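You operate a simulated robot arm through the tools that you are given. There is no shell and no other tool. Be economical: measure what you need, move in short steps, check, and stop when the job is done.

The job below is to be done with a simulated two-armed robot. You get a single attempt, and the scene is never put back.

JOB
Pick up the Acid filter core from the top of the steel bench with one hand, pass it to the other hand and put it on the black mat. Set down upright: filter core.

Only the result counts: the job must be done as asked and must still hold three seconds after the hand-in. Knocking over, shifting, dropping, spilling or breaking anything else fails it.

ROBOT AND FRAMES
Two 7-joint arms with four-finger grippers on one trunk, on a base that drives. Base frame: it is fixed to the floor where the robot stands at the start and does not move with it; the origin is under the middle of the robot, x ahead of it, y to its left, z up; the surface under the hand at the start is at about z = 860. Units: mm, degrees, N and s.
The left shoulder is at the start at [40, 181, 1254], the right one opposite. With the tool pointing down near the work surface each hand reaches from about 280 to 820 mm from the robot's upright axis, wherever it stands, measured 20 degrees to its own side. Places, roughly: black mat [1000, -800, 900]. Payload 3.67 kg a hand.
Tool frame (each hand has its own): the origin (TCP) lies between the finger pads and is the grasp point; the fingertips stand 28 mm ahead of it; z points along the fingers, y is the line along which they close. Largest opening 112 mm; the body of the gripper starts 73 mm behind the TCP.
Orientation is that of the tool frame in the base frame, as a unit quaternion [w, x, y, z]. With the fingers straight down and closing along the base's y, the tool's x points along the base's -x, its y along +y and its z along -z.

CONTROLS
- The arms move only by the tool jog_arm. It takes "left_moves", "right_moves" or both (then of equal length, played together; a hand with none holds still); each is a list of rows, each a list of 7 numbers: the shift along the tool's x, y, z in mm, then the turn, a rotation vector about the tool's x, y, z in degrees, then the finger opening in mm, from 0 to 112. In form: [[x, y, z, rx, ry, rz, grip], ...]. A call has 1 to 8 rows; each row is the pose to reach, as a shift and turn from the pose commanded when the call began, along the tool's axes at that moment. Rows are played at 5 a second. More than 50 mm and 8.6 degrees between two rows, or a gripper value outside its range, and nothing of the call is played. A pose out of reach is approached as far as the arm can. The call stops where the force on the tool passes 40 N (or 10 N more than at its start, if that is more) or the arm is blocked; 0.2 s more then pass. The fingers move at their own pace and stop on an object; they squeeze with about 28 N. The grip force told is the motor's: it shows also when the fingers shut on nothing. Time passes only in rows, and 0.2 s behind the last, so rows that repeat a pose let the fingers close. The reply holds the time, the measured pose of the TCP, the force on the tool along the base axes, the opening and the grip force, in the units named above and with some noise, with the torque about the TCP (base axes, N m) and any sound that the robot's microphone picked up.
- Cameras (640 x 400 px; columns grow to the right, rows downward): "scene" is now at [105.5, -0.7, 1475.7]; the picture's right is [-0.01, -1.00, 0.00], its down [-0.63, 0.01, -0.78] and it looks along [0.78, -0.01, -0.63] (base axes); focal length 256 px, centre (320, 200). "left" rides on the left gripper at [60, 18, -104] in its tool frame; the picture's right is [-0.29, 0.96, 0.00], its down [-0.80, -0.24, -0.55] and it looks along [-0.53, -0.16, 0.83] (tool axes); focal length 234 px, centre (320, 200). "right" rides on the right gripper at [60, -18, -104] in its tool frame; the picture's right is [0.29, 0.96, 0.00], its down [-0.80, 0.24, -0.55] and it looks along [-0.53, 0.16, 0.83] (tool axes); focal length 234 px, centre (320, 200). There is no depth. A picture from a camera that has moved, and an enlarged one, comes with that camera's place and axes in the base frame and with its lens.
- grab_frame(camera): a new picture of that camera. The clock stands still meanwhile.
- move_column(by): slides the trunk up (or, below 0, down) by that many mm; the arms and the scene camera ride with it, the base frame stays. It gives what a move gives, with no picture.
- drive_base(legs): drives the robot by 1 to 6 legs, each [ahead, left, turn to the left] in mm, mm and degrees, along the robot's own axes; the way and the turn of a leg run together, so that a leg with both is an arc; at most 1500 mm and 180 degrees a leg. The arms and the cameras ride along, it lands a little off, and it stops where it bumps. It gives what a move gives.
- aim_head(pan, tilt): turns the head with the scene camera to pan (to the left, within 86 degrees either way) and tilt (down, from -29 to 69), counted from straight ahead of the robot. It gives what a move gives.
- enlarge(camera, box): a new picture of the part [left, top, right, bottom] of that camera's present view, enlarged. The clock stands still meanwhile.
- close_job(): hands the job in; it is judged then, once.

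Work in short steps. Places have to be worked out from the pictures, the camera data and where the tool is seen: move nearer, look again, correct. Check each grasp and each placing, and mend what went wrong. You have 120 turns and 92 pictures in all, those below and enlarged ones among them. Open the grippers and draw the arms clear of the work before you hand the job in, unless the task says otherwise; then end with one line.

The tools are called after ">>>" by a JSON object that holds its "name" and its "arguments". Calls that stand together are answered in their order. jog_arm: Moves the arms, as the interface text tells. Its arguments: {"type":"object","properties":{"left_moves":{"type":"array","items":{"type":"array","items":{"type":"number"}}},"right_moves":{"type":"array","items":{"type":"array","items":{"type":"number"}}}},"required":[]} The other tools are called the same way: move_column (by) slides the trunk up or down; drive_base (legs) drives the base; aim_head (pan, tilt) turns the head that bears the scene camera; grab_frame (camera) takes a picture; enlarge (camera, box) takes an enlarged picture of a part of a camera's view; close_job () hands the job in.

At the start:

```text
time: 0.0
left_tool_pos: [489.8, 133.7, 1109.7]
left_tcp_rot: [0.0, 0.0, 1.0, 0.0]
left_ft_force: [0.5, 0.6, -0.7]
left_moment: [-0.02, 0.04, -0.01]
left_opening: 111.9
left_grasp_force: 0.1
right_tool_pos: [479.0, -244.9, 1099.7]
right_tcp_rot: [0.0, 0.0, 1.0, -0.001]
right_ft_force: [0.1, -0.2, 0.6]
right_moment: [-0.02, 0.01, -0.02]
right_opening: 112.2
right_grasp_force: 0.1
trunk travel left (down, up): [-375.0, 139.0]
robot x, y, heading: [-2.1, 0.2, -0.1]
head pan, tilt: [-0.7, 39.1]
```

scene: 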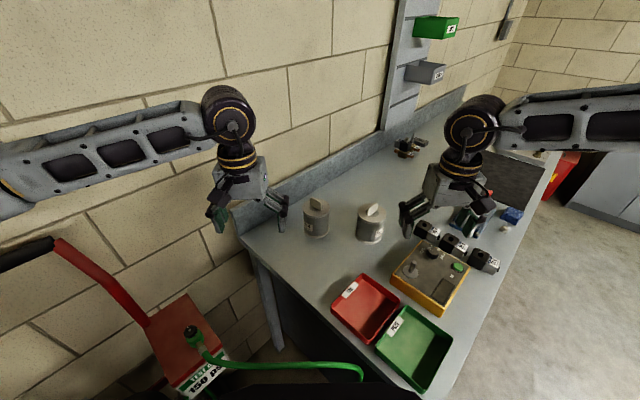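
right: 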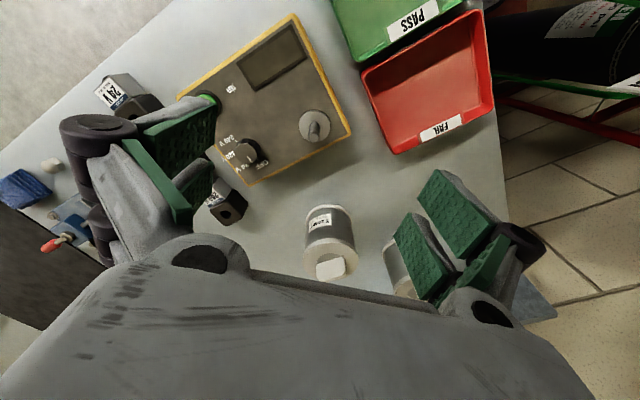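
left: 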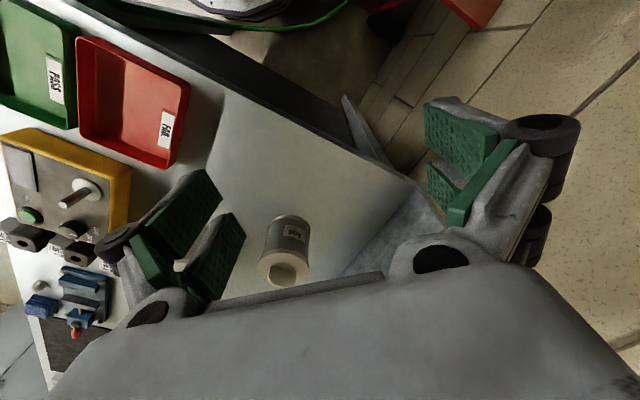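

Two cores stand on the bench; I need to read their labels to tell which is Acid.

>>> {"name": "enlarge", "arguments": {"camera": "scene", "box": [280, 170, 420, 260]}}

>>> {"name": "enlarge", "arguments": {"camera": "right", "box": [280, 180, 440, 300]}}

>>> {"name": "enlarge", "arguments": {"camera": "left", "box": [230, 190, 350, 300]}}

```text
4.44 times, centred on (350, 215) of scene
camera zoom: at [105.5, -0.7, 1475.7], right [-0.01, -1.0, 0.0], down [-0.63, 0.01, -0.78], along [0.78, -0.01, -0.63], focal length 1136 px, centre (187, 133)
```

zoom: 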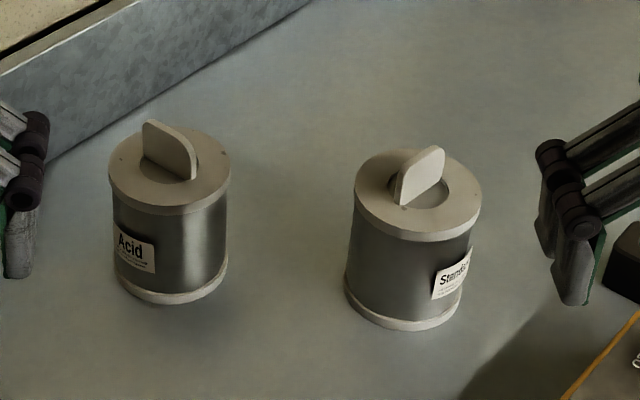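

```text
3.33 times, centred on (360, 240) of right
camera zoom: at [420.1, -262.0, 1202.2], right [-0.29, 0.96, 0.0], down [0.8, 0.24, 0.55], along [0.53, 0.16, -0.83], focal length 781 px, centre (187, 67)
```

zoom: 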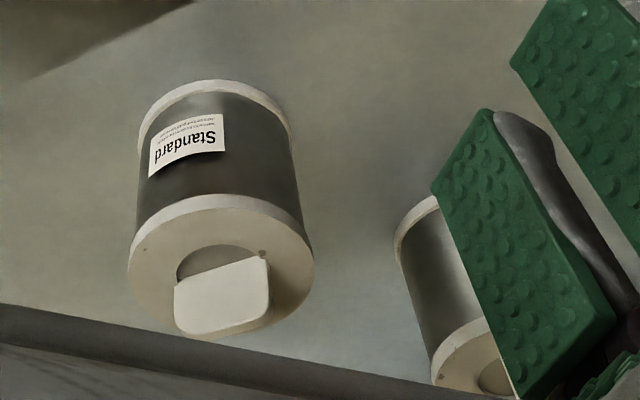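

```text
3.64 times, centred on (290, 245) of left
camera zoom: at [430.6, 152.0, 1214.5], right [0.29, 0.96, 0.0], down [0.8, -0.24, 0.55], along [0.53, -0.16, -0.83], focal length 852 px, centre (429, 36)
```

zoom: 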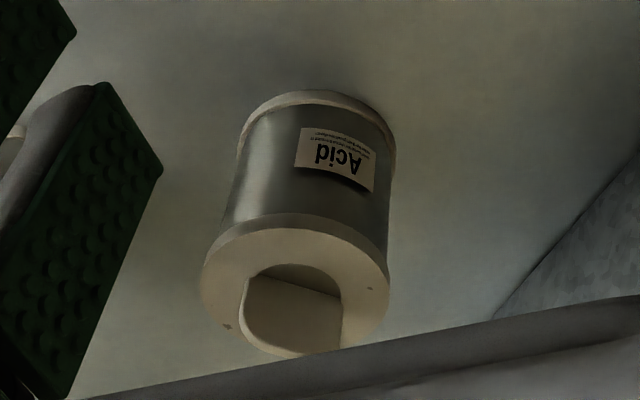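

The left core, at about (694, 8), is the Acid one: Ø≈83, ~108 tall, tab up. Now I look for the black mat to the right.

>>> {"name": "aim_head", "arguments": {"pan": -45, "tilt": 30}}

>>> {"name": "grab_frame", "arguments": {"camera": "scene"}}

```text
time: 1.1
left_tool_pos: [488.9, 133.7, 1110.8]
left_tcp_rot: [0.0, 0.001, 1.0, 0.0]
left_ft_force: [0.1, -0.1, -1.0]
left_moment: [0.02, -0.01, 0.0]
left_opening: 112.1
left_grasp_force: 0.1
right_tool_pos: [479.4, -244.2, 1099.3]
right_tcp_rot: [0.0, 0.0, 1.0, 0.001]
right_ft_force: [-0.4, 0.3, -0.1]
right_moment: [-0.01, 0.03, -0.03]
right_opening: 111.9
right_grasp_force: 0.0
trunk travel left (down, up): [-375.0, 139.0]
robot x, y, heading: [-2.3, -3.1, -0.1]
head pan, tilt: [-45.0, 30.0]
```

```text
85 pictures are left
camera scene: at [83.9, -63.5, 1489.7], right [-0.71, -0.71, 0.0], down [-0.35, 0.35, -0.87], along [0.61, -0.61, -0.5], focal length 256 px, centre (320, 200)
```

scene: 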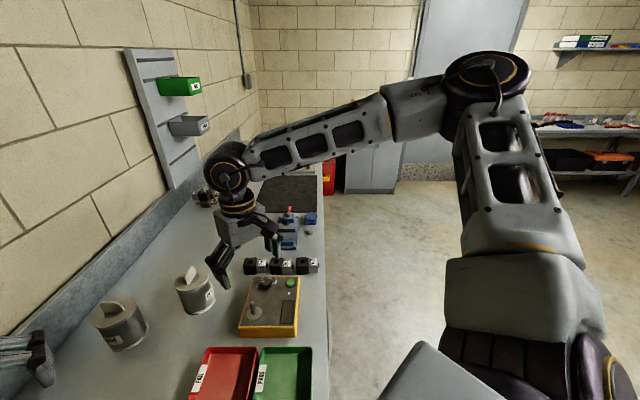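

The mat is the dark rectangle at the bench's far end; the bench runs at 45° to my axes. First I bring the left hand above the Acid core.

>>> {"name": "jog_arm", "arguments": {"left_moves": [[-34, -21, 6, 0, 0, 0, 112], [-68, -42, 12, 0, 0, 0, 112], [-102, -63, 18, 0, 0, 0, 112], [-136, -84, 24, 0, 0, 0, 112], [-170, -105, 30, 0, 0, 0, 112], [-205, -126, 35, 0, 0, 0, 112]]}}

>>> {"name": "grab_frame", "arguments": {"camera": "left"}}

>>> {"name": "aim_head", "arguments": {"pan": -5, "tilt": 40}}

>>> {"name": "grab_frame", "arguments": {"camera": "scene"}}

```text
time: 2.5
left_tool_pos: [695.1, 4.5, 1074.8]
left_tcp_rot: [0.0, 0.0, 1.0, 0.0]
left_ft_force: [0.4, -0.1, -0.2]
left_moment: [0.03, 0.03, 0.01]
left_opening: 111.6
left_grasp_force: 0.0
right_tool_pos: [481.9, -245.7, 1098.7]
right_tcp_rot: [0.0, 0.001, 1.0, 0.001]
right_ft_force: [-0.6, -0.6, -0.6]
right_moment: [0.03, 0.01, -0.02]
right_opening: 112.1
right_grasp_force: 0.0
trunk travel left (down, up): [-375.0, 139.0]
robot x, y, heading: [0.3, -2.3, -0.1]
head pan, tilt: [-45.0, 30.0]
```

```text
84 pictures are left
camera left: at [636.8, 23.4, 1179.2], right [0.29, 0.96, 0.0], down [0.8, -0.24, 0.55], along [0.53, -0.16, -0.83], focal length 234 px, centre (320, 200)
```

left: 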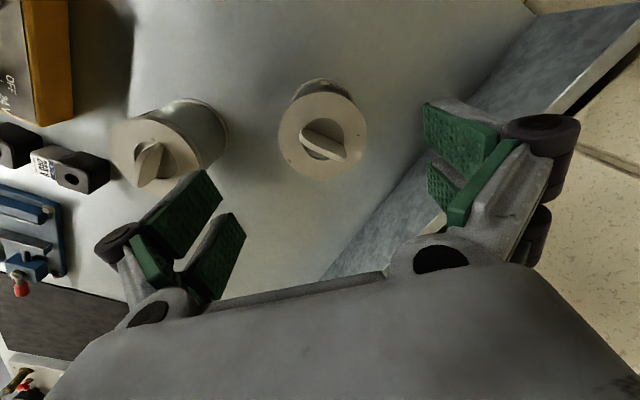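

```text
time: 3.6
left_tool_pos: [693.9, 5.4, 1076.1]
left_tcp_rot: [0.0, 0.0, 1.0, 0.0]
left_ft_force: [-0.6, -0.3, -1.0]
left_moment: [0.03, -0.01, 0.0]
left_opening: 112.0
left_grasp_force: 0.0
right_tool_pos: [479.8, -243.8, 1097.8]
right_tcp_rot: [0.001, 0.0, 1.0, 0.0]
right_ft_force: [0.2, -0.2, -0.4]
right_moment: [-0.02, 0.03, -0.02]
right_opening: 112.0
right_grasp_force: 0.0
trunk travel left (down, up): [-375.0, 139.0]
robot x, y, heading: [0.9, 1.5, 0.1]
head pan, tilt: [-5.0, 40.0]
```

```text
83 pictures are left
camera scene: at [104.8, -7.6, 1474.3], right [-0.09, -1.0, 0.0], down [-0.64, 0.06, -0.77], along [0.76, -0.07, -0.64], focal length 256 px, centre (320, 200)
```

scene: 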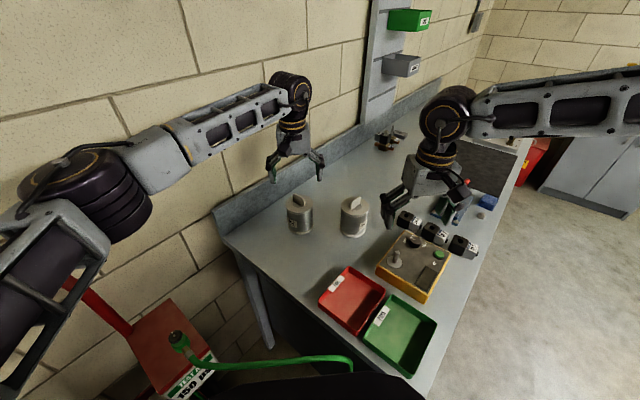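

The core's top disc works out to about (705, 6, 960). I shift slightly forward, descend partway, and look again.

>>> {"name": "jog_arm", "arguments": {"left_moves": [[-5, 0, 20, 0, 0, 0, 112], [-10, 0, 55, 0, 0, 0, 112], [-10, 0, 75, 0, 0, 0, 112]]}}

>>> {"name": "grab_frame", "arguments": {"camera": "left"}}

>>> {"name": "enlarge", "arguments": {"camera": "scene", "box": [240, 150, 380, 240]}}

```text
time: 4.4
left_tool_pos: [704.1, 6.4, 999.7]
left_tcp_rot: [0.0, -0.001, 1.0, 0.0]
left_ft_force: [-0.2, -0.5, -0.7]
left_moment: [-0.04, 0.03, -0.04]
left_opening: 112.0
left_grasp_force: 0.0
right_tool_pos: [479.5, -244.5, 1099.3]
right_tcp_rot: [-0.001, 0.0, 1.0, 0.001]
right_ft_force: [0.6, 0.2, 0.4]
right_moment: [0.0, -0.02, 0.0]
right_opening: 111.9
right_grasp_force: 0.0
trunk travel left (down, up): [-375.0, 139.0]
robot x, y, heading: [-0.2, 0.7, -0.1]
head pan, tilt: [-5.0, 40.0]
```

```text
82 pictures are left
camera left: at [646.0, 25.9, 1104.4], right [0.29, 0.96, 0.0], down [0.8, -0.24, 0.55], along [0.53, -0.16, -0.83], focal length 234 px, centre (320, 200)
```

left: 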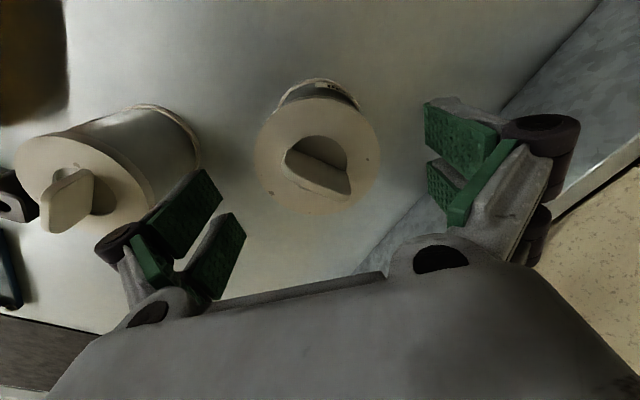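

```text
4.44 times, centred on (310, 195) of scene
camera zoom: at [104.6, -6.9, 1474.3], right [-0.09, -1.0, 0.0], down [-0.64, 0.06, -0.77], along [0.76, -0.07, -0.64], focal length 1136 px, centre (364, 222)
```

zoom: 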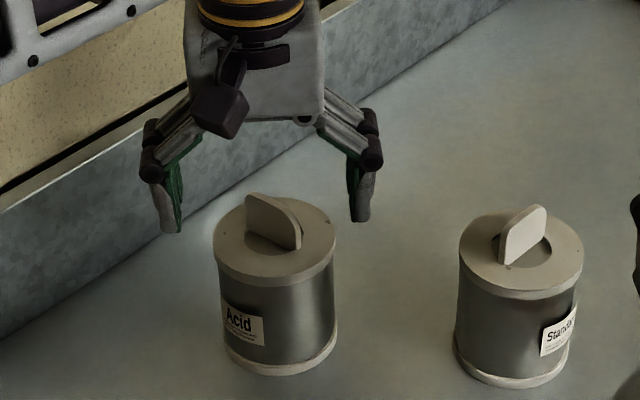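

The core centre agrees at (704, 7), with its top near z 957. I descend to z≈957 so the fingers hold only the top ~28 mm, leaving room below for the right hand, then close.

>>> {"name": "jog_arm", "arguments": {"left_moves": [[0, 1, 22, 0, 0, 0, 112], [0, 1, 43, 0, 0, 0, 112], [0, 1, 43, 0, 0, 0, 95], [0, 1, 43, 0, 0, 0, 75], [0, 1, 43, 0, 0, 0, 70], [0, 1, 43, 0, 0, 0, 70], [0, 1, 43, 0, 0, 0, 70]]}}

>>> {"name": "enlarge", "arguments": {"camera": "scene", "box": [240, 150, 380, 240]}}

>>> {"name": "grab_frame", "arguments": {"camera": "left"}}

```text
time: 6.0
left_tool_pos: [705.9, 7.0, 958.3]
left_tcp_rot: [0.0, -0.001, 1.0, -0.001]
left_ft_force: [-0.5, -1.5, 3.6]
left_moment: [-0.07, -0.04, -0.07]
left_opening: 83.7
left_grasp_force: 28.1
right_tool_pos: [479.8, -244.3, 1099.1]
right_tcp_rot: [0.0, 0.0, 1.0, 0.0]
right_ft_force: [0.4, 0.1, 0.1]
right_moment: [-0.01, 0.01, -0.01]
right_opening: 112.1
right_grasp_force: 0.1
trunk travel left (down, up): [-375.0, 139.0]
robot x, y, heading: [-2.3, -4.2, -0.0]
head pan, tilt: [-5.0, 40.0]
```

```text
4.44 times, centred on (310, 195) of scene
camera zoom: at [104.3, -7.4, 1474.4], right [-0.09, -1.0, 0.0], down [-0.64, 0.06, -0.77], along [0.76, -0.07, -0.64], focal length 1136 px, centre (364, 222)
```

zoom: 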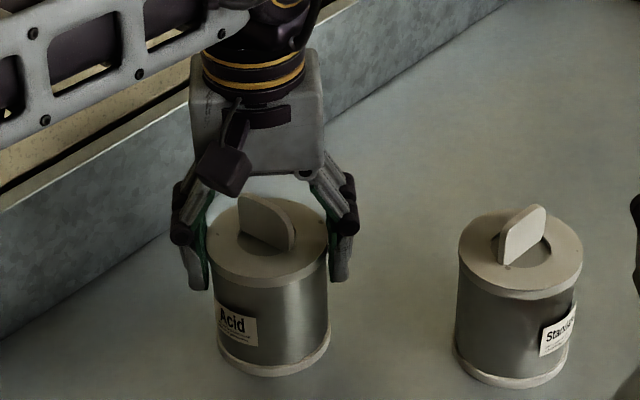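

```text
79 pictures are left
camera left: at [646.1, 26.5, 1062.2], right [0.29, 0.96, 0.0], down [0.8, -0.24, 0.55], along [0.53, -0.16, -0.83], focal length 234 px, centre (320, 200)
```

left: 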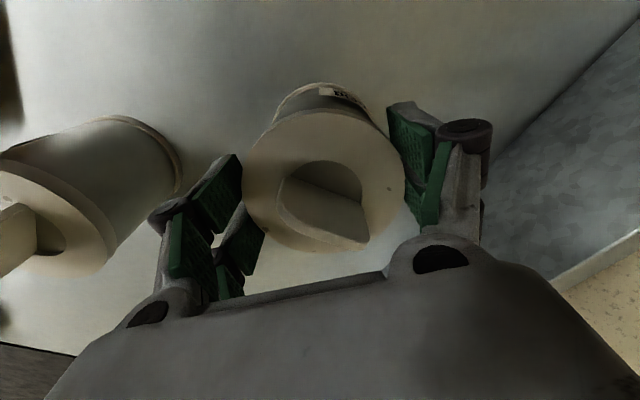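

The grip is firm at 83.7 mm, centred on the core. I lift it 100 mm and check that it holds.

>>> {"name": "jog_arm", "arguments": {"left_moves": [[0, 0, -15, 0, 0, 0, 70], [0, 0, -40, 0, 0, 0, 70], [0, 0, -70, 0, 0, 0, 70], [0, 0, -100, 0, 0, 0, 70], [0, 0, -100, 0, 0, 0, 70]]}}

>>> {"name": "grab_frame", "arguments": {"camera": "scene"}}

```text
time: 7.2
left_tool_pos: [703.7, 9.6, 1056.4]
left_tcp_rot: [-0.002, 0.0, 1.0, 0.0]
left_ft_force: [0.3, 0.7, -1.8]
left_moment: [0.03, 0.04, -0.03]
left_opening: 83.5
left_grasp_force: 28.3
right_tool_pos: [480.3, -243.2, 1099.1]
right_tcp_rot: [0.0, 0.001, 1.0, 0.001]
right_ft_force: [-0.3, 0.1, -0.3]
right_moment: [-0.01, 0.0, 0.0]
right_opening: 112.2
right_grasp_force: 0.1
trunk travel left (down, up): [-375.0, 139.0]
robot x, y, heading: [3.8, 0.4, -0.3]
head pan, tilt: [-5.0, 40.0]
```

```text
78 pictures are left
camera scene: at [105.3, -7.1, 1474.2], right [-0.09, -1.0, 0.0], down [-0.64, 0.06, -0.77], along [0.76, -0.07, -0.64], focal length 256 px, centre (320, 200)
```

scene: 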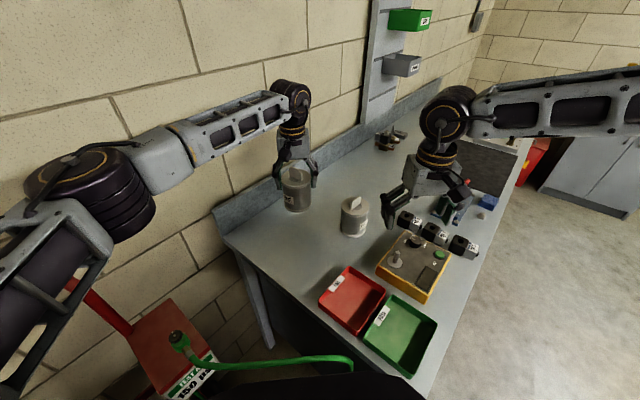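

The core is held. I move the left hand to a hand-over place at about (670, -10, 1130), and at the same time start pitching the right hand to point forward and 35° below horizontal.

>>> {"name": "jog_arm", "arguments": {"left_moves": [[7, -4, -15, 0, 0, 0, 70], [14, -8, -30, 0, 0, 0, 70], [21, -12, -45, 0, 0, 0, 70], [28, -16, -60, 0, 0, 0, 70], [34, -20, -74, 0, 0, 0, 70], [34, -20, -74, 0, 0, 0, 70], [34, -20, -74, 0, 0, 0, 70]], "right_moves": [[0, 10, -8, 0, -8, 0, 112], [-5, 22, -16, 0, -16, 0, 112], [-10, 36, -24, 0, -24, 0, 112], [-15, 50, -32, 0, -32, 0, 112], [-20, 65, -40, 0, -40, 0, 112], [-25, 80, -42, 0, -48, 0, 112], [-30, 94, -42, 0, -55, 0, 112]]}}

>>> {"name": "grab_frame", "arguments": {"camera": "scene"}}

>>> {"name": "grab_frame", "arguments": {"camera": "right"}}

```text
time: 8.8
left_tool_pos: [669.5, -11.7, 1130.3]
left_tcp_rot: [0.0, 0.0, 1.0, 0.0]
left_ft_force: [0.2, -0.1, -2.3]
left_moment: [-0.01, 0.01, 0.01]
left_opening: 83.4
left_grasp_force: 27.8
right_tool_pos: [510.2, -149.6, 1141.8]
right_tcp_rot: [0.463, 0.0, 0.886, 0.0]
right_ft_force: [-0.5, 0.5, 0.1]
right_moment: [0.0, 0.01, 0.0]
right_opening: 111.9
right_grasp_force: 0.0
trunk travel left (down, up): [-375.0, 139.0]
robot x, y, heading: [-1.0, 0.6, -0.3]
head pan, tilt: [-5.0, 40.0]
```

```text
77 pictures are left
camera scene: at [105.4, -6.3, 1474.2], right [-0.09, -1.0, 0.0], down [-0.64, 0.06, -0.77], along [0.76, -0.07, -0.64], focal length 256 px, centre (320, 200)
```

scene: 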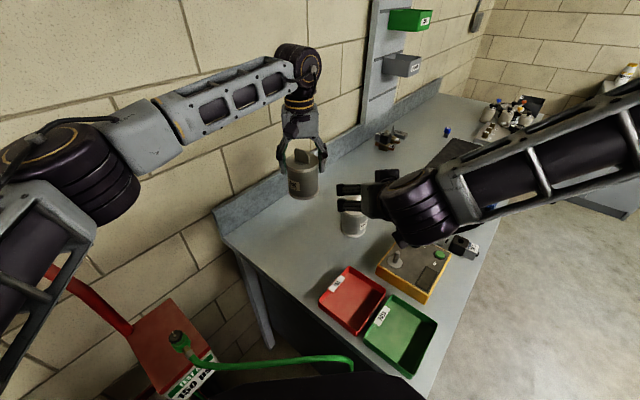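

```text
76 pictures are left
camera right: at [391.5, -167.0, 1150.4], right [-0.17, 0.96, -0.24], down [0.0, 0.24, 0.97], along [0.99, 0.16, -0.04], focal length 234 px, centre (320, 200)
```

right: 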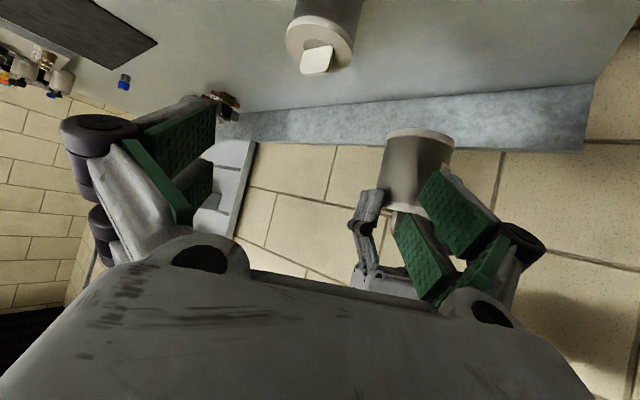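

The geometry matches: core bottom around z 1033. I move the right hand sideways into line behind the core at standoff.

>>> {"name": "jog_arm", "arguments": {"right_moves": [[-5, 35, 7, 0, 0, 0, 112], [-11, 70, 15, 0, 0, 0, 112], [-17, 105, 25, 0, 0, 0, 112], [-24, 138, 34, 0, 0, 0, 112], [-24, 138, 34, 0, 0, 0, 112]]}}

>>> {"name": "grab_frame", "arguments": {"camera": "right"}}

>>> {"name": "grab_frame", "arguments": {"camera": "scene"}}

>>> {"name": "grab_frame", "arguments": {"camera": "left"}}

```text
time: 10.0
left_tool_pos: [669.3, -12.4, 1131.5]
left_tcp_rot: [0.0, 0.0, 1.0, -0.001]
left_ft_force: [-0.5, 0.4, -2.4]
left_moment: [0.02, -0.01, 0.02]
left_opening: 83.5
left_grasp_force: 28.5
right_tool_pos: [549.7, -35.8, 1147.4]
right_tcp_rot: [0.462, 0.0, 0.887, 0.0]
right_ft_force: [0.1, -0.8, 0.3]
right_moment: [0.02, 0.03, 0.0]
right_opening: 111.8
right_grasp_force: 0.1
right hand out of reach, approached as far as the arm can: row 4, 5
trunk travel left (down, up): [-375.0, 139.0]
robot x, y, heading: [2.2, 2.3, 0.2]
head pan, tilt: [-5.0, 40.0]
```

```text
75 pictures are left
camera right: at [429.3, -54.2, 1157.3], right [-0.17, 0.96, -0.24], down [0.0, 0.24, 0.97], along [0.99, 0.16, -0.04], focal length 234 px, centre (320, 200)
```

right: 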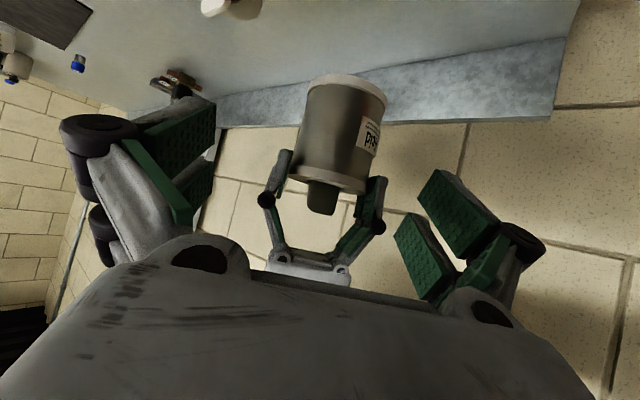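

```text
74 pictures are left
camera scene: at [104.2, -7.2, 1474.4], right [-0.09, -1.0, 0.0], down [-0.64, 0.06, -0.77], along [0.76, -0.07, -0.64], focal length 256 px, centre (320, 200)
```

scene: 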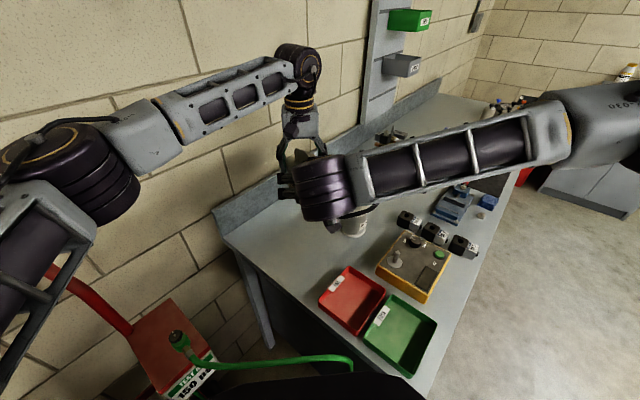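

```text
73 pictures are left
camera left: at [610.5, 6.9, 1235.4], right [0.29, 0.96, 0.0], down [0.8, -0.24, 0.55], along [0.53, -0.16, -0.83], focal length 234 px, centre (320, 200)
```

left: 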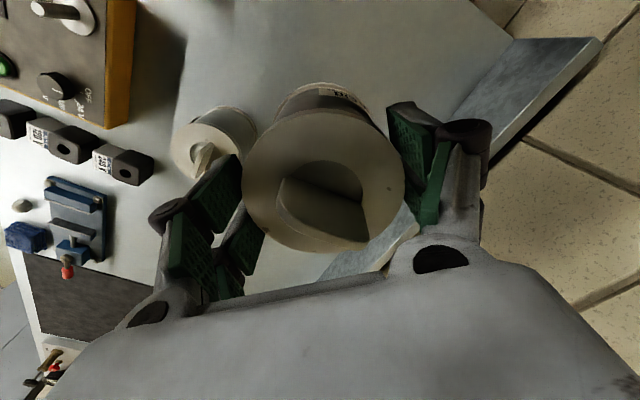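

The right arm runs out of reach that far left, so I move the hand-over toward the right, to y≈-130. First the right hand backs off there.

>>> {"name": "jog_arm", "arguments": {"right_moves": [[0, -40, -10, 0, 0, 0, 112], [0, -80, -20, 0, 0, 0, 112], [0, -118, -25, 0, 0, 0, 112], [0, -118, -25, 0, 0, 0, 112]]}}

>>> {"name": "jog_arm", "arguments": {"left_moves": [[6, -24, 0, 0, 0, 0, 70], [12, -48, 0, 0, 0, 0, 70], [18, -72, 0, 0, 0, 0, 70], [24, -96, 0, 0, 0, 0, 70], [30, -118, 0, 0, 0, 0, 70], [30, -118, 0, 0, 0, 0, 70]]}}

>>> {"name": "grab_frame", "arguments": {"camera": "right"}}

>>> {"name": "grab_frame", "arguments": {"camera": "scene"}}

```text
time: 11.0
left_tool_pos: [669.6, -12.5, 1131.0]
left_tcp_rot: [-0.001, 0.0, 1.0, -0.001]
left_ft_force: [0.7, 0.3, -1.3]
left_moment: [-0.01, 0.03, 0.0]
left_opening: 83.2
left_grasp_force: 27.8
right_tool_pos: [529.8, -152.5, 1160.2]
right_tcp_rot: [0.461, 0.001, 0.887, -0.001]
right_ft_force: [0.1, 0.6, 0.8]
right_moment: [0.02, 0.03, 0.03]
right_opening: 111.8
right_grasp_force: 0.1
trunk travel left (down, up): [-375.0, 139.0]
robot x, y, heading: [0.6, 0.5, 0.1]
head pan, tilt: [-5.0, 40.0]
```

```text
time: 12.4
left_tool_pos: [639.9, -128.6, 1132.4]
left_tcp_rot: [-0.001, -0.002, 1.0, 0.0]
left_ft_force: [-0.2, 0.0, -2.3]
left_moment: [-0.02, -0.01, 0.0]
left_opening: 83.6
left_grasp_force: 27.7
right_tool_pos: [529.1, -153.6, 1160.1]
right_tcp_rot: [0.462, 0.0, 0.887, 0.0]
right_ft_force: [0.4, -0.1, 0.2]
right_moment: [-0.02, -0.01, 0.01]
right_opening: 112.0
right_grasp_force: 0.1
trunk travel left (down, up): [-375.0, 139.0]
robot x, y, heading: [-0.8, -0.4, 0.1]
head pan, tilt: [-5.0, 40.0]
```

```text
72 pictures are left
camera right: at [409.8, -170.5, 1170.7], right [-0.16, 0.96, -0.24], down [0.0, 0.24, 0.97], along [0.99, 0.16, -0.04], focal length 234 px, centre (320, 200)
```

right: 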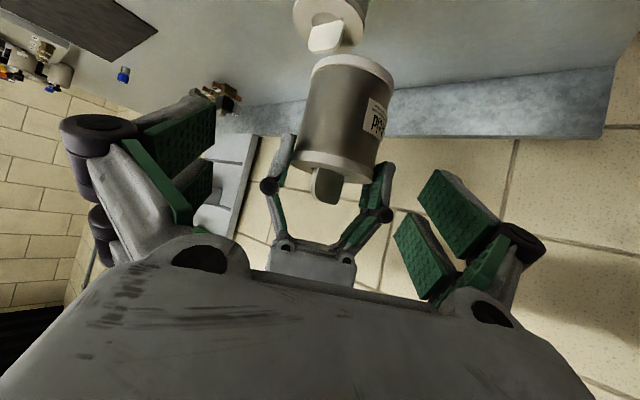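

```text
71 pictures are left
camera scene: at [105.0, -6.4, 1474.3], right [-0.09, -1.0, 0.0], down [-0.64, 0.06, -0.77], along [0.76, -0.07, -0.64], focal length 256 px, centre (320, 200)
```

scene: 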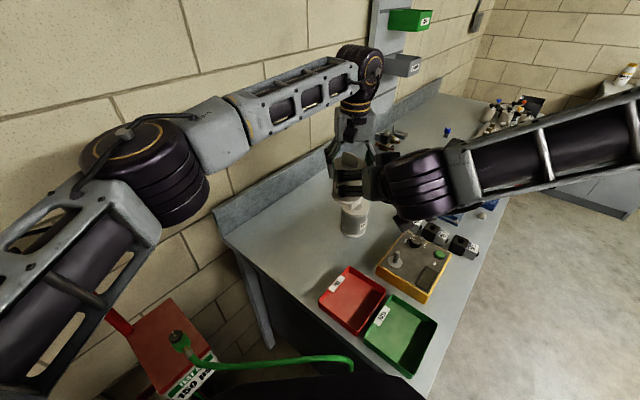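

Lined up well: core bottom ≈1033, centre (640, -129). I align the right hand, then approach along its axis, stopping 40 mm short to check.

>>> {"name": "jog_arm", "arguments": {"right_moves": [[9, 24, 10, 0, 0, 0, 112], [9, 24, 40, 0, 0, 0, 112], [9, 24, 70, 0, 0, 0, 112], [9, 24, 100, 0, 0, 0, 112], [9, 24, 100, 0, 0, 0, 112]]}}

>>> {"name": "grab_frame", "arguments": {"camera": "right"}}

>>> {"name": "grab_frame", "arguments": {"camera": "left"}}

>>> {"name": "grab_frame", "arguments": {"camera": "scene"}}

```text
time: 13.6
left_tool_pos: [639.0, -129.3, 1132.7]
left_tcp_rot: [0.0, 0.0, 1.0, -0.001]
left_ft_force: [0.2, -0.2, -1.6]
left_moment: [0.01, 0.02, -0.01]
left_opening: 83.7
left_grasp_force: 27.8
right_tool_pos: [605.3, -129.6, 1096.0]
right_tcp_rot: [0.462, 0.0, 0.887, 0.001]
right_ft_force: [-0.6, 0.0, 0.5]
right_moment: [0.0, 0.03, -0.03]
right_opening: 112.0
right_grasp_force: 0.0
trunk travel left (down, up): [-375.0, 139.0]
robot x, y, heading: [-0.9, 1.3, 0.1]
head pan, tilt: [-5.0, 40.0]
```

```text
70 pictures are left
camera right: at [485.4, -147.6, 1105.9], right [-0.17, 0.96, -0.24], down [0.0, 0.24, 0.97], along [0.99, 0.16, -0.04], focal length 234 px, centre (320, 200)
```

right: 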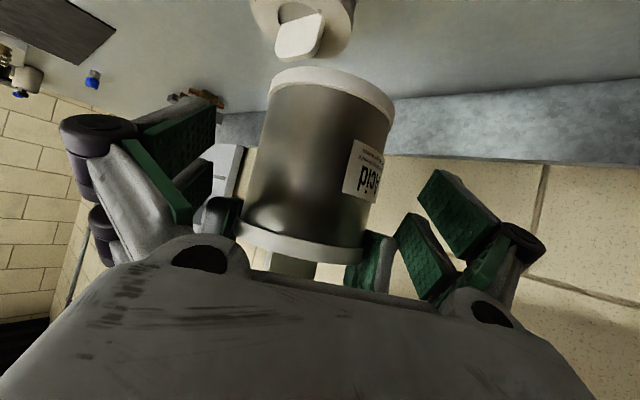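

```text
69 pictures are left
camera left: at [580.7, -110.6, 1236.7], right [0.29, 0.96, 0.0], down [0.8, -0.24, 0.55], along [0.53, -0.16, -0.83], focal length 234 px, centre (320, 200)
```

left: 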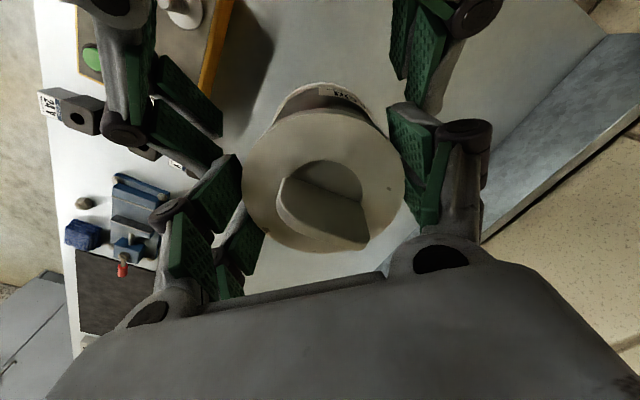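

```text
68 pictures are left
camera scene: at [104.3, -7.5, 1474.4], right [-0.09, -1.0, 0.0], down [-0.64, 0.06, -0.77], along [0.76, -0.07, -0.64], focal length 256 px, centre (320, 200)
```

scene: 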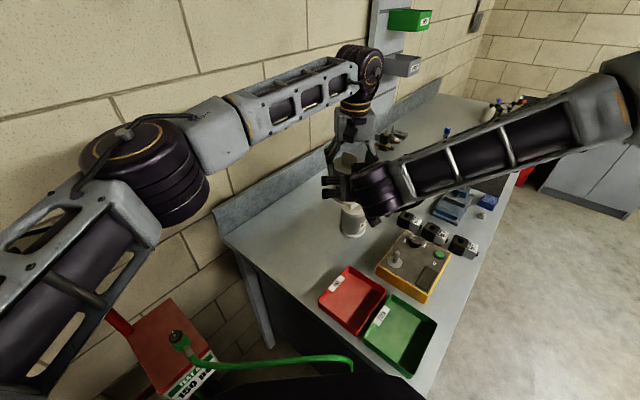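

Both hands are clear and aligned. I advance the last 40 mm and close the right fingers.

>>> {"name": "jog_arm", "arguments": {"right_moves": [[0, 0, 21, 0, 0, 0, 112], [0, 0, 42, 0, 0, 0, 112], [0, 0, 42, 0, 0, 0, 95], [0, 0, 42, 0, 0, 0, 75], [0, 0, 42, 0, 0, 0, 70], [0, 0, 42, 0, 0, 0, 70]]}}

>>> {"name": "grab_frame", "arguments": {"camera": "right"}}

>>> {"name": "grab_frame", "arguments": {"camera": "left"}}

```text
time: 15.0
left_tool_pos: [640.7, -128.0, 1132.8]
left_tcp_rot: [0.003, -0.002, 1.0, -0.001]
left_ft_force: [33.7, -8.0, -10.0]
left_moment: [-0.76, -0.58, -0.28]
left_opening: 83.3
left_grasp_force: 28.0
right_tool_pos: [637.0, -128.6, 1072.3]
right_tcp_rot: [0.462, -0.001, 0.887, 0.001]
right_ft_force: [-33.8, 8.9, 7.6]
right_moment: [0.26, -1.46, 0.32]
right_opening: 109.2
right_grasp_force: 27.7
trunk travel left (down, up): [-375.0, 139.0]
robot x, y, heading: [-0.8, 1.6, -0.3]
head pan, tilt: [-5.0, 40.0]
```

```text
67 pictures are left
camera right: at [518.4, -147.1, 1082.6], right [-0.17, 0.96, -0.23], down [0.0, 0.24, 0.97], along [0.99, 0.16, -0.04], focal length 234 px, centre (320, 200)
```

right: 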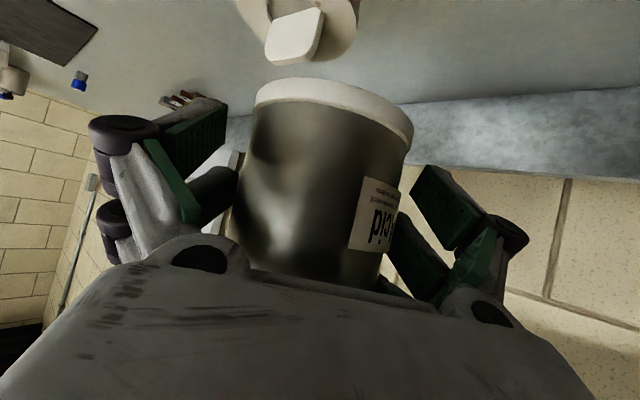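

```text
66 pictures are left
camera left: at [582.1, -109.8, 1236.3], right [0.29, 0.96, 0.0], down [0.8, -0.24, 0.56], along [0.53, -0.16, -0.83], focal length 234 px, centre (320, 200)
```

left: 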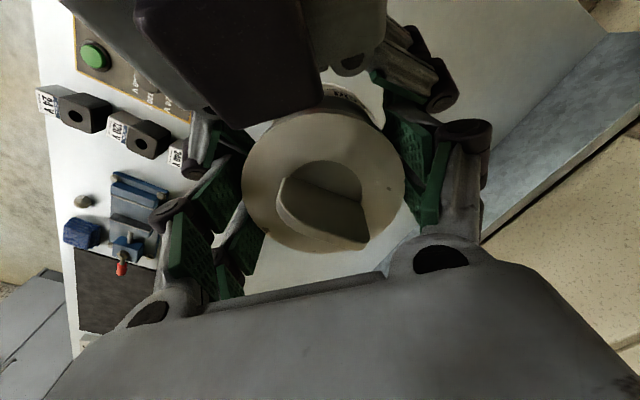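

The right fingers stopped at 109 mm with a 34 N push: their knuckles are meeting the left fingertips. I open and back off to where it was clear.

>>> {"name": "jog_arm", "arguments": {"right_moves": [[0, 0, 40, 0, 0, 0, 112], [0, 0, 20, 0, 0, 0, 112], [0, 0, 0, 0, 0, 0, 112], [0, 0, -20, 0, 0, 0, 112], [0, 0, -42, 0, 0, 0, 112]]}}

>>> {"name": "enlarge", "arguments": {"camera": "right", "box": [60, 40, 560, 352]}}

>>> {"name": "enlarge", "arguments": {"camera": "left", "box": [80, 0, 540, 288]}}

```text
time: 15.3
left_tool_pos: [643.2, -127.2, 1132.0]
left_tcp_rot: [0.003, -0.002, 1.0, 0.001]
left_ft_force: [3.1, -0.1, -3.1]
left_moment: [0.01, -0.05, -0.03]
left_opening: 83.4
left_grasp_force: 28.1
right_tool_pos: [642.8, -128.6, 1069.6]
right_tcp_rot: [0.461, -0.003, 0.888, 0.001]
right_ft_force: [-3.4, 0.5, 1.2]
right_moment: [-0.02, -0.14, 0.01]
right_opening: 113.4
right_grasp_force: 0.0
trunk travel left (down, up): [-375.0, 139.0]
robot x, y, heading: [1.3, 1.5, 0.3]
head pan, tilt: [-5.0, 40.0]
stopped in row 1 (right hand): the force on the tool passed its limit at 51 N (the readings are from after the stop); the commanded pose is now the measured one
```

```text
1.28 times, centred on (310, 196) of right
camera zoom: at [523.2, -146.9, 1079.6], right [-0.17, 0.96, -0.24], down [0.0, 0.24, 0.97], along [0.99, 0.17, -0.04], focal length 300 px, centre (333, 205)
```

zoom: 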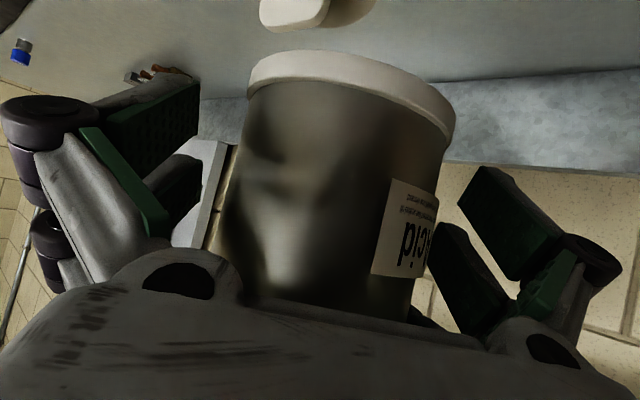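

```text
1.39 times, centred on (310, 144) of left
camera zoom: at [584.1, -109.3, 1234.6], right [0.29, 0.96, 0.0], down [0.79, -0.24, 0.56], along [0.54, -0.16, -0.83], focal length 325 px, centre (334, 278)
```

zoom: 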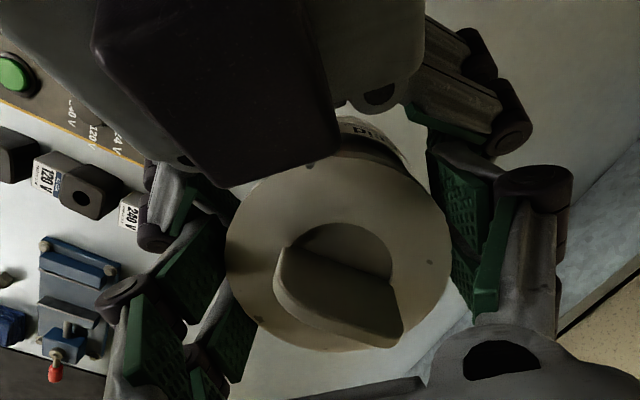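

My rows counted from the already advanced pose, so it pushed instead of retreating; the core still sits correctly in the left hand. Now I back off properly along the right tool axis.

>>> {"name": "jog_arm", "arguments": {"right_moves": [[0, 0, -12, 0, 0, 0, 112], [0, 0, -28, 0, 0, 0, 112], [0, 0, -45, 0, 0, 0, 112], [0, 0, -45, 0, 0, 0, 112]]}}

>>> {"name": "grab_frame", "arguments": {"camera": "right"}}

>>> {"name": "grab_frame", "arguments": {"camera": "left"}}

```text
time: 16.3
left_tool_pos: [641.9, -128.5, 1132.3]
left_tcp_rot: [0.003, -0.002, 1.0, 0.001]
left_ft_force: [0.5, 0.6, -2.2]
left_moment: [-0.03, 0.02, 0.02]
left_opening: 83.7
left_grasp_force: 27.6
right_tool_pos: [605.9, -130.2, 1096.1]
right_tcp_rot: [0.461, -0.002, 0.887, 0.001]
right_ft_force: [-0.1, 0.6, -0.2]
right_moment: [-0.05, -0.02, 0.0]
right_opening: 112.0
right_grasp_force: 0.1
trunk travel left (down, up): [-375.0, 139.0]
robot x, y, heading: [-1.7, 0.2, -0.2]
head pan, tilt: [-5.0, 40.0]
```

```text
63 pictures are left
camera right: at [487.4, -148.1, 1106.1], right [-0.17, 0.96, -0.24], down [0.0, 0.24, 0.97], along [0.99, 0.16, -0.04], focal length 234 px, centre (320, 200)
```

right: 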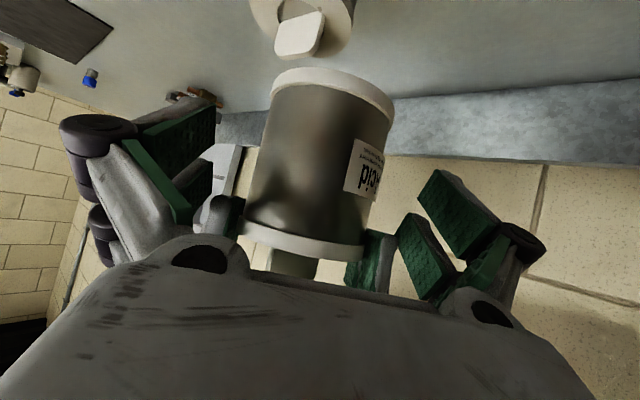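

```text
62 pictures are left
camera left: at [583.6, -109.4, 1235.2], right [0.29, 0.96, 0.0], down [0.79, -0.24, 0.56], along [0.54, -0.16, -0.83], focal length 234 px, centre (320, 200)
```

left: 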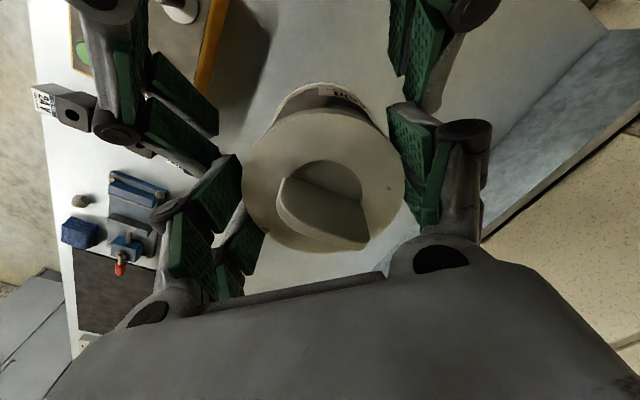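

The left grip leaves too little room for the right fingers. I'll set the core back on its original spot, regrasp it by its top tab, and so free the whole body for the right hand. First I move above the original spot.

>>> {"name": "jog_arm", "arguments": {"left_moves": [[-12, 27, 8, 0, 0, 0, 70], [-24, 54, 20, 0, 0, 0, 70], [-37, 81, 40, 0, 0, 0, 70], [-50, 108, 65, 0, 0, 0, 70], [-62, 135, 90, 0, 0, 0, 70], [-62, 135, 110, 0, 0, 0, 70], [-62, 135, 110, 0, 0, 0, 70]], "right_moves": [[0, 0, -20, 0, 0, 0, 112], [0, 0, -40, 0, 0, 0, 112], [0, 0, -60, 0, 0, 0, 112], [0, 0, -80, 0, 0, 0, 112], [0, 0, -80, 0, 0, 0, 112], [0, 0, -80, 0, 0, 0, 112], [0, 0, -80, 0, 0, 0, 112]]}}

>>> {"name": "grab_frame", "arguments": {"camera": "scene"}}

```text
time: 17.9
left_tool_pos: [706.5, 7.0, 1023.2]
left_tcp_rot: [0.005, 0.0, 1.0, 0.0]
left_ft_force: [0.1, 0.4, -3.1]
left_moment: [0.0, -0.01, -0.01]
left_opening: 83.4
left_grasp_force: 27.8
right_tool_pos: [540.0, -128.9, 1143.9]
right_tcp_rot: [0.462, -0.002, 0.887, 0.001]
right_ft_force: [-0.4, 0.9, -0.1]
right_moment: [0.01, -0.02, 0.0]
right_opening: 112.4
right_grasp_force: 0.1
trunk travel left (down, up): [-375.0, 139.0]
robot x, y, heading: [-0.8, -0.4, -0.1]
head pan, tilt: [-5.0, 40.0]
```

```text
61 pictures are left
camera scene: at [104.4, -6.8, 1474.4], right [-0.09, -1.0, 0.0], down [-0.64, 0.06, -0.77], along [0.76, -0.07, -0.64], focal length 256 px, centre (320, 200)
```

scene: 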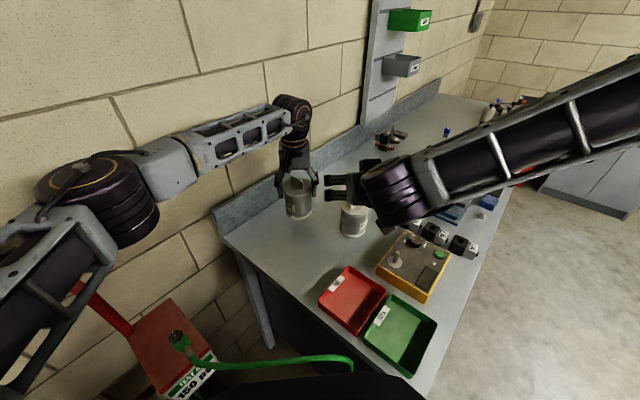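

I lower to the bench: 60 mm first, then small steps watching for contact force.

>>> {"name": "jog_arm", "arguments": {"left_moves": [[0, 0, 25, 0, 0, 0, 70], [0, 0, 48, 0, 0, 0, 70], [0, 0, 58, 0, 0, 0, 70], [0, 0, 62, 0, 0, 0, 70], [0, 0, 64, 0, 0, 0, 70]]}}

>>> {"name": "enlarge", "arguments": {"camera": "scene", "box": [240, 150, 380, 240]}}

```text
time: 19.1
left_tool_pos: [705.9, 6.4, 959.4]
left_tcp_rot: [0.004, -0.001, 1.0, 0.0]
left_ft_force: [0.6, -0.2, 0.9]
left_moment: [0.0, 0.08, -0.02]
left_opening: 83.7
left_grasp_force: 27.9
right_tool_pos: [540.1, -128.8, 1141.7]
right_tcp_rot: [0.462, -0.003, 0.887, 0.002]
right_ft_force: [-1.2, 0.1, 0.1]
right_moment: [0.01, 0.0, -0.02]
right_opening: 112.1
right_grasp_force: 0.0
trunk travel left (down, up): [-375.0, 139.0]
robot x, y, heading: [-0.4, 0.2, -0.1]
head pan, tilt: [-5.0, 40.0]
```

```text
4.44 times, centred on (310, 195) of scene
camera zoom: at [104.3, -7.1, 1474.4], right [-0.09, -1.0, 0.0], down [-0.64, 0.06, -0.77], along [0.76, -0.07, -0.64], focal length 1136 px, centre (364, 222)
```

zoom: 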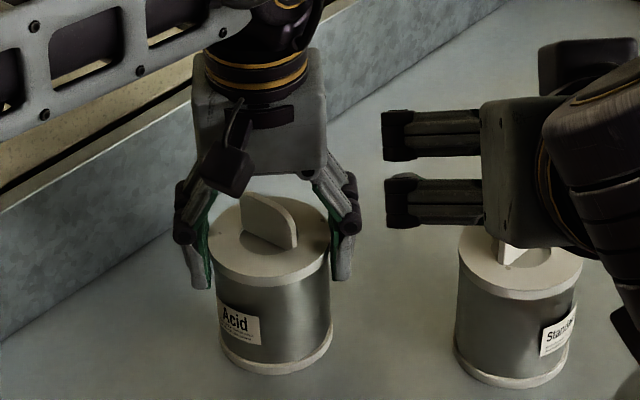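

It is just touching the bench. I go 1 mm more, open, and rise clear of the tab.

>>> {"name": "jog_arm", "arguments": {"left_moves": [[0, 0, 1.5, 0, 0, 0, 70], [0, 0, 1.5, 0, 0, 0, 90], [0, 0, 1.5, 0, 0, 0, 112], [0, 0, 0, 0, 0, 0, 112], [0, 0, -30, 0, 0, 0, 112], [0, 0, -70, 0, 0, 0, 112], [0, 0, -110, 0, 0, 0, 112], [0, 0, -110, 0, 0, 0, 112]]}}

>>> {"name": "enlarge", "arguments": {"camera": "left", "box": [240, 60, 400, 200]}}

>>> {"name": "enlarge", "arguments": {"camera": "scene", "box": [260, 170, 345, 240]}}

```text
time: 20.9
left_tool_pos: [702.3, 7.9, 1067.6]
left_tcp_rot: [0.004, -0.002, 1.0, 0.0]
left_ft_force: [-0.3, 0.9, -0.1]
left_moment: [0.0, 0.04, -0.03]
left_opening: 112.1
left_grasp_force: 0.0
right_tool_pos: [541.1, -128.6, 1142.8]
right_tcp_rot: [0.462, -0.002, 0.887, 0.001]
right_ft_force: [0.5, 0.5, -1.1]
right_moment: [0.0, 0.02, 0.02]
right_opening: 111.9
right_grasp_force: 0.1
trunk travel left (down, up): [-375.0, 139.0]
robot x, y, heading: [-0.2, -0.2, -0.5]
head pan, tilt: [-5.0, 40.0]
```

```text
2.86 times, centred on (320, 130) of left
camera zoom: at [644.4, 26.5, 1171.4], right [0.29, 0.96, 0.0], down [0.79, -0.24, 0.56], along [0.54, -0.16, -0.83], focal length 669 px, centre (320, 400)
```

zoom: 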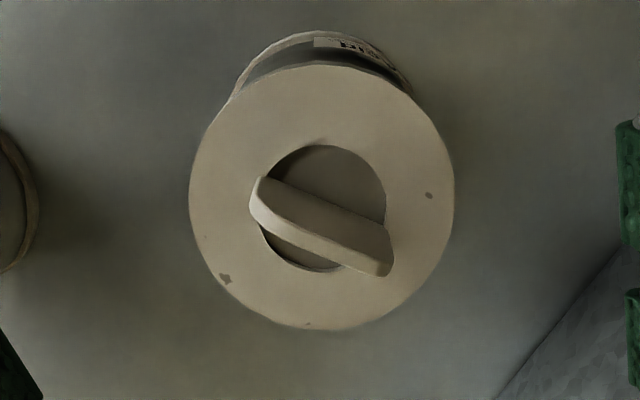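

```text
5.71 times, centred on (302, 205) of scene
camera zoom: at [105.0, -7.1, 1474.3], right [-0.09, -1.0, 0.0], down [-0.64, 0.06, -0.77], along [0.76, -0.07, -0.64], focal length 1461 px, centre (420, 171)
```

zoom: 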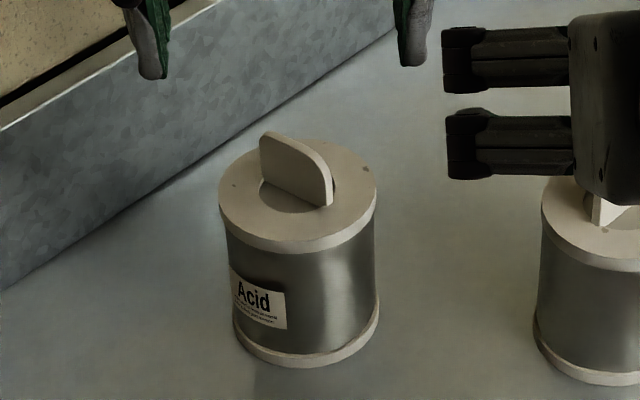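

The tab runs at 45° (direction (1,1)), centred near (708, 6), with its top around 985. I turn the left hand +45° in yaw above it and look.

>>> {"name": "jog_arm", "arguments": {"left_moves": [[-1, 0, 0, 0, 0, -8, 112], [-2, -1, 0, 0, 0, -16, 100], [-3, -1, 5, 0, 0, -24, 85], [-4, -2, 10, 0, 0, -32, 70], [-4, -2, 20, 0, 0, -39, 60], [-4, -2, 30, 0, 0, -45, 60], [-4, -2, 30, 0, 0, -45, 60]]}}

>>> {"name": "grab_frame", "arguments": {"camera": "left"}}

>>> {"name": "enlarge", "arguments": {"camera": "scene", "box": [260, 150, 345, 220]}}

```text
time: 22.5
left_tool_pos: [708.3, 4.6, 1037.4]
left_tcp_rot: [0.004, -0.384, 0.923, -0.001]
left_ft_force: [-0.2, 0.1, 0.5]
left_moment: [-0.04, 0.03, 0.01]
left_opening: 60.0
left_grasp_force: 0.1
right_tool_pos: [540.7, -127.9, 1142.2]
right_tcp_rot: [0.462, -0.003, 0.887, 0.002]
right_ft_force: [0.0, 0.3, 0.4]
right_moment: [0.02, 0.01, 0.02]
right_opening: 111.8
right_grasp_force: 0.1
trunk travel left (down, up): [-375.0, 139.0]
robot x, y, heading: [-1.3, -0.3, 0.3]
head pan, tilt: [-5.0, 40.0]
```

```text
57 pictures are left
camera left: at [654.9, -24.4, 1141.5], right [-0.48, 0.88, 0.0], down [0.73, 0.4, 0.56], along [0.49, 0.26, -0.83], focal length 234 px, centre (320, 200)
```

left: 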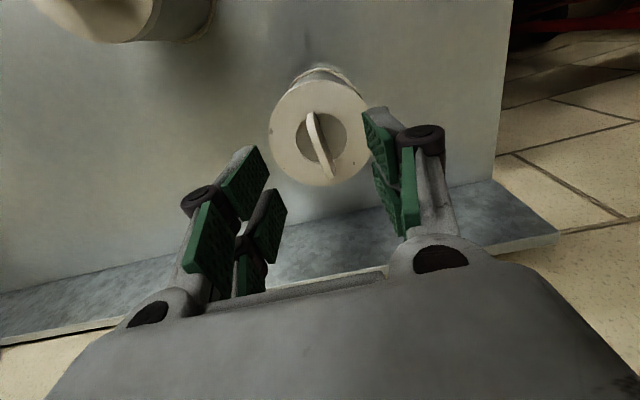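

```text
5.71 times, centred on (302, 185) of scene
camera zoom: at [104.6, -7.2, 1474.3], right [-0.09, -1.0, 0.0], down [-0.64, 0.06, -0.77], along [0.76, -0.07, -0.64], focal length 1461 px, centre (420, 286)
```

zoom: 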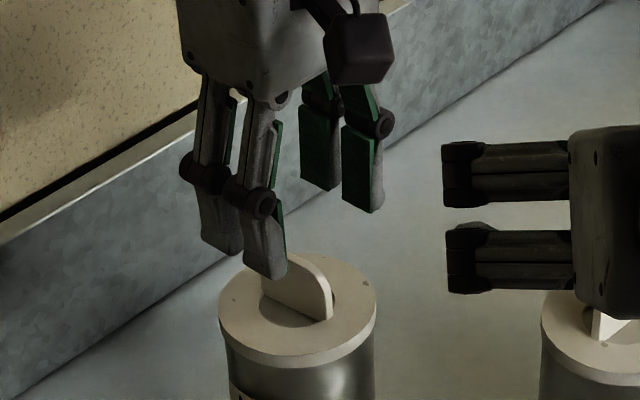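

Alignment is excellent: the tab lies exactly where the finger mid-plane projects. I descend 48 mm (tips just above the disc) and close on the tab.

>>> {"name": "jog_arm", "arguments": {"left_moves": [[2, 0, 25, 0, 0, 0, 60], [2, 0, 42, 0, 0, 0, 60], [2, 0, 48, 0, 0, 0, 60], [2, 0, 48, 0, 0, 0, 40], [2, 0, 48, 0, 0, 0, 15], [2, 0, 48, 0, 0, 0, 0], [2, 0, 48, 0, 0, 0, 0], [2, 0, 48, 0, 0, 0, 0]]}}

>>> {"name": "grab_frame", "arguments": {"camera": "left"}}

>>> {"name": "enlarge", "arguments": {"camera": "scene", "box": [260, 150, 345, 220]}}

```text
time: 24.3
left_tool_pos: [707.8, 3.4, 990.5]
left_tcp_rot: [0.003, -0.383, 0.924, -0.001]
left_ft_force: [-1.0, 0.1, 0.0]
left_moment: [0.01, 0.06, 0.07]
left_opening: 6.1
left_grasp_force: 28.5
right_tool_pos: [541.2, -128.4, 1142.0]
right_tcp_rot: [0.462, -0.002, 0.887, 0.001]
right_ft_force: [0.2, -0.1, 0.0]
right_moment: [-0.01, -0.03, 0.01]
right_opening: 111.7
right_grasp_force: 0.0
trunk travel left (down, up): [-375.0, 139.0]
robot x, y, heading: [0.9, -0.5, -0.2]
head pan, tilt: [-5.0, 40.0]
```

```text
55 pictures are left
camera left: at [653.1, -25.6, 1093.7], right [-0.47, 0.88, 0.0], down [0.73, 0.4, 0.56], along [0.49, 0.26, -0.83], focal length 234 px, centre (320, 200)
```

left: 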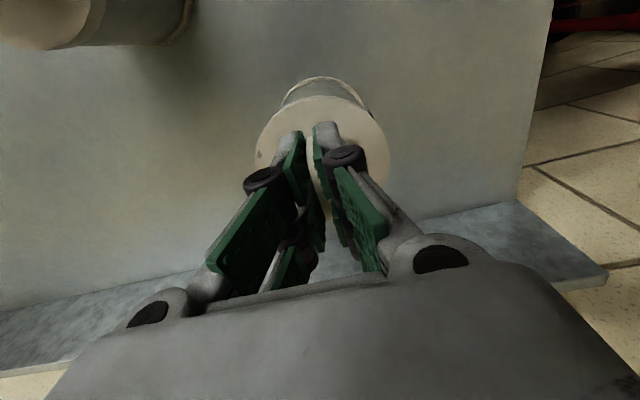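

```text
5.71 times, centred on (302, 185) of scene
camera zoom: at [104.7, -7.1, 1474.3], right [-0.09, -1.0, 0.0], down [-0.64, 0.06, -0.77], along [0.76, -0.07, -0.64], focal length 1461 px, centre (420, 286)
```

zoom: 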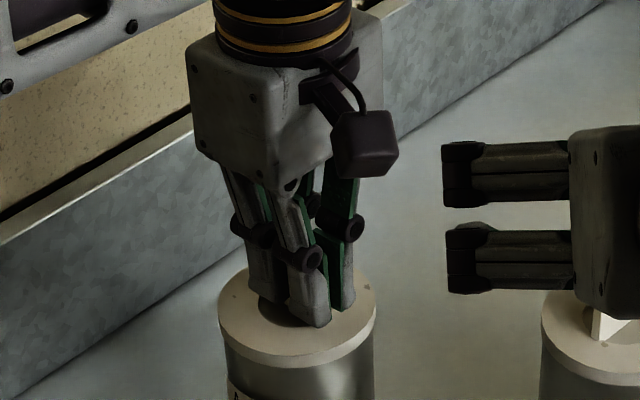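

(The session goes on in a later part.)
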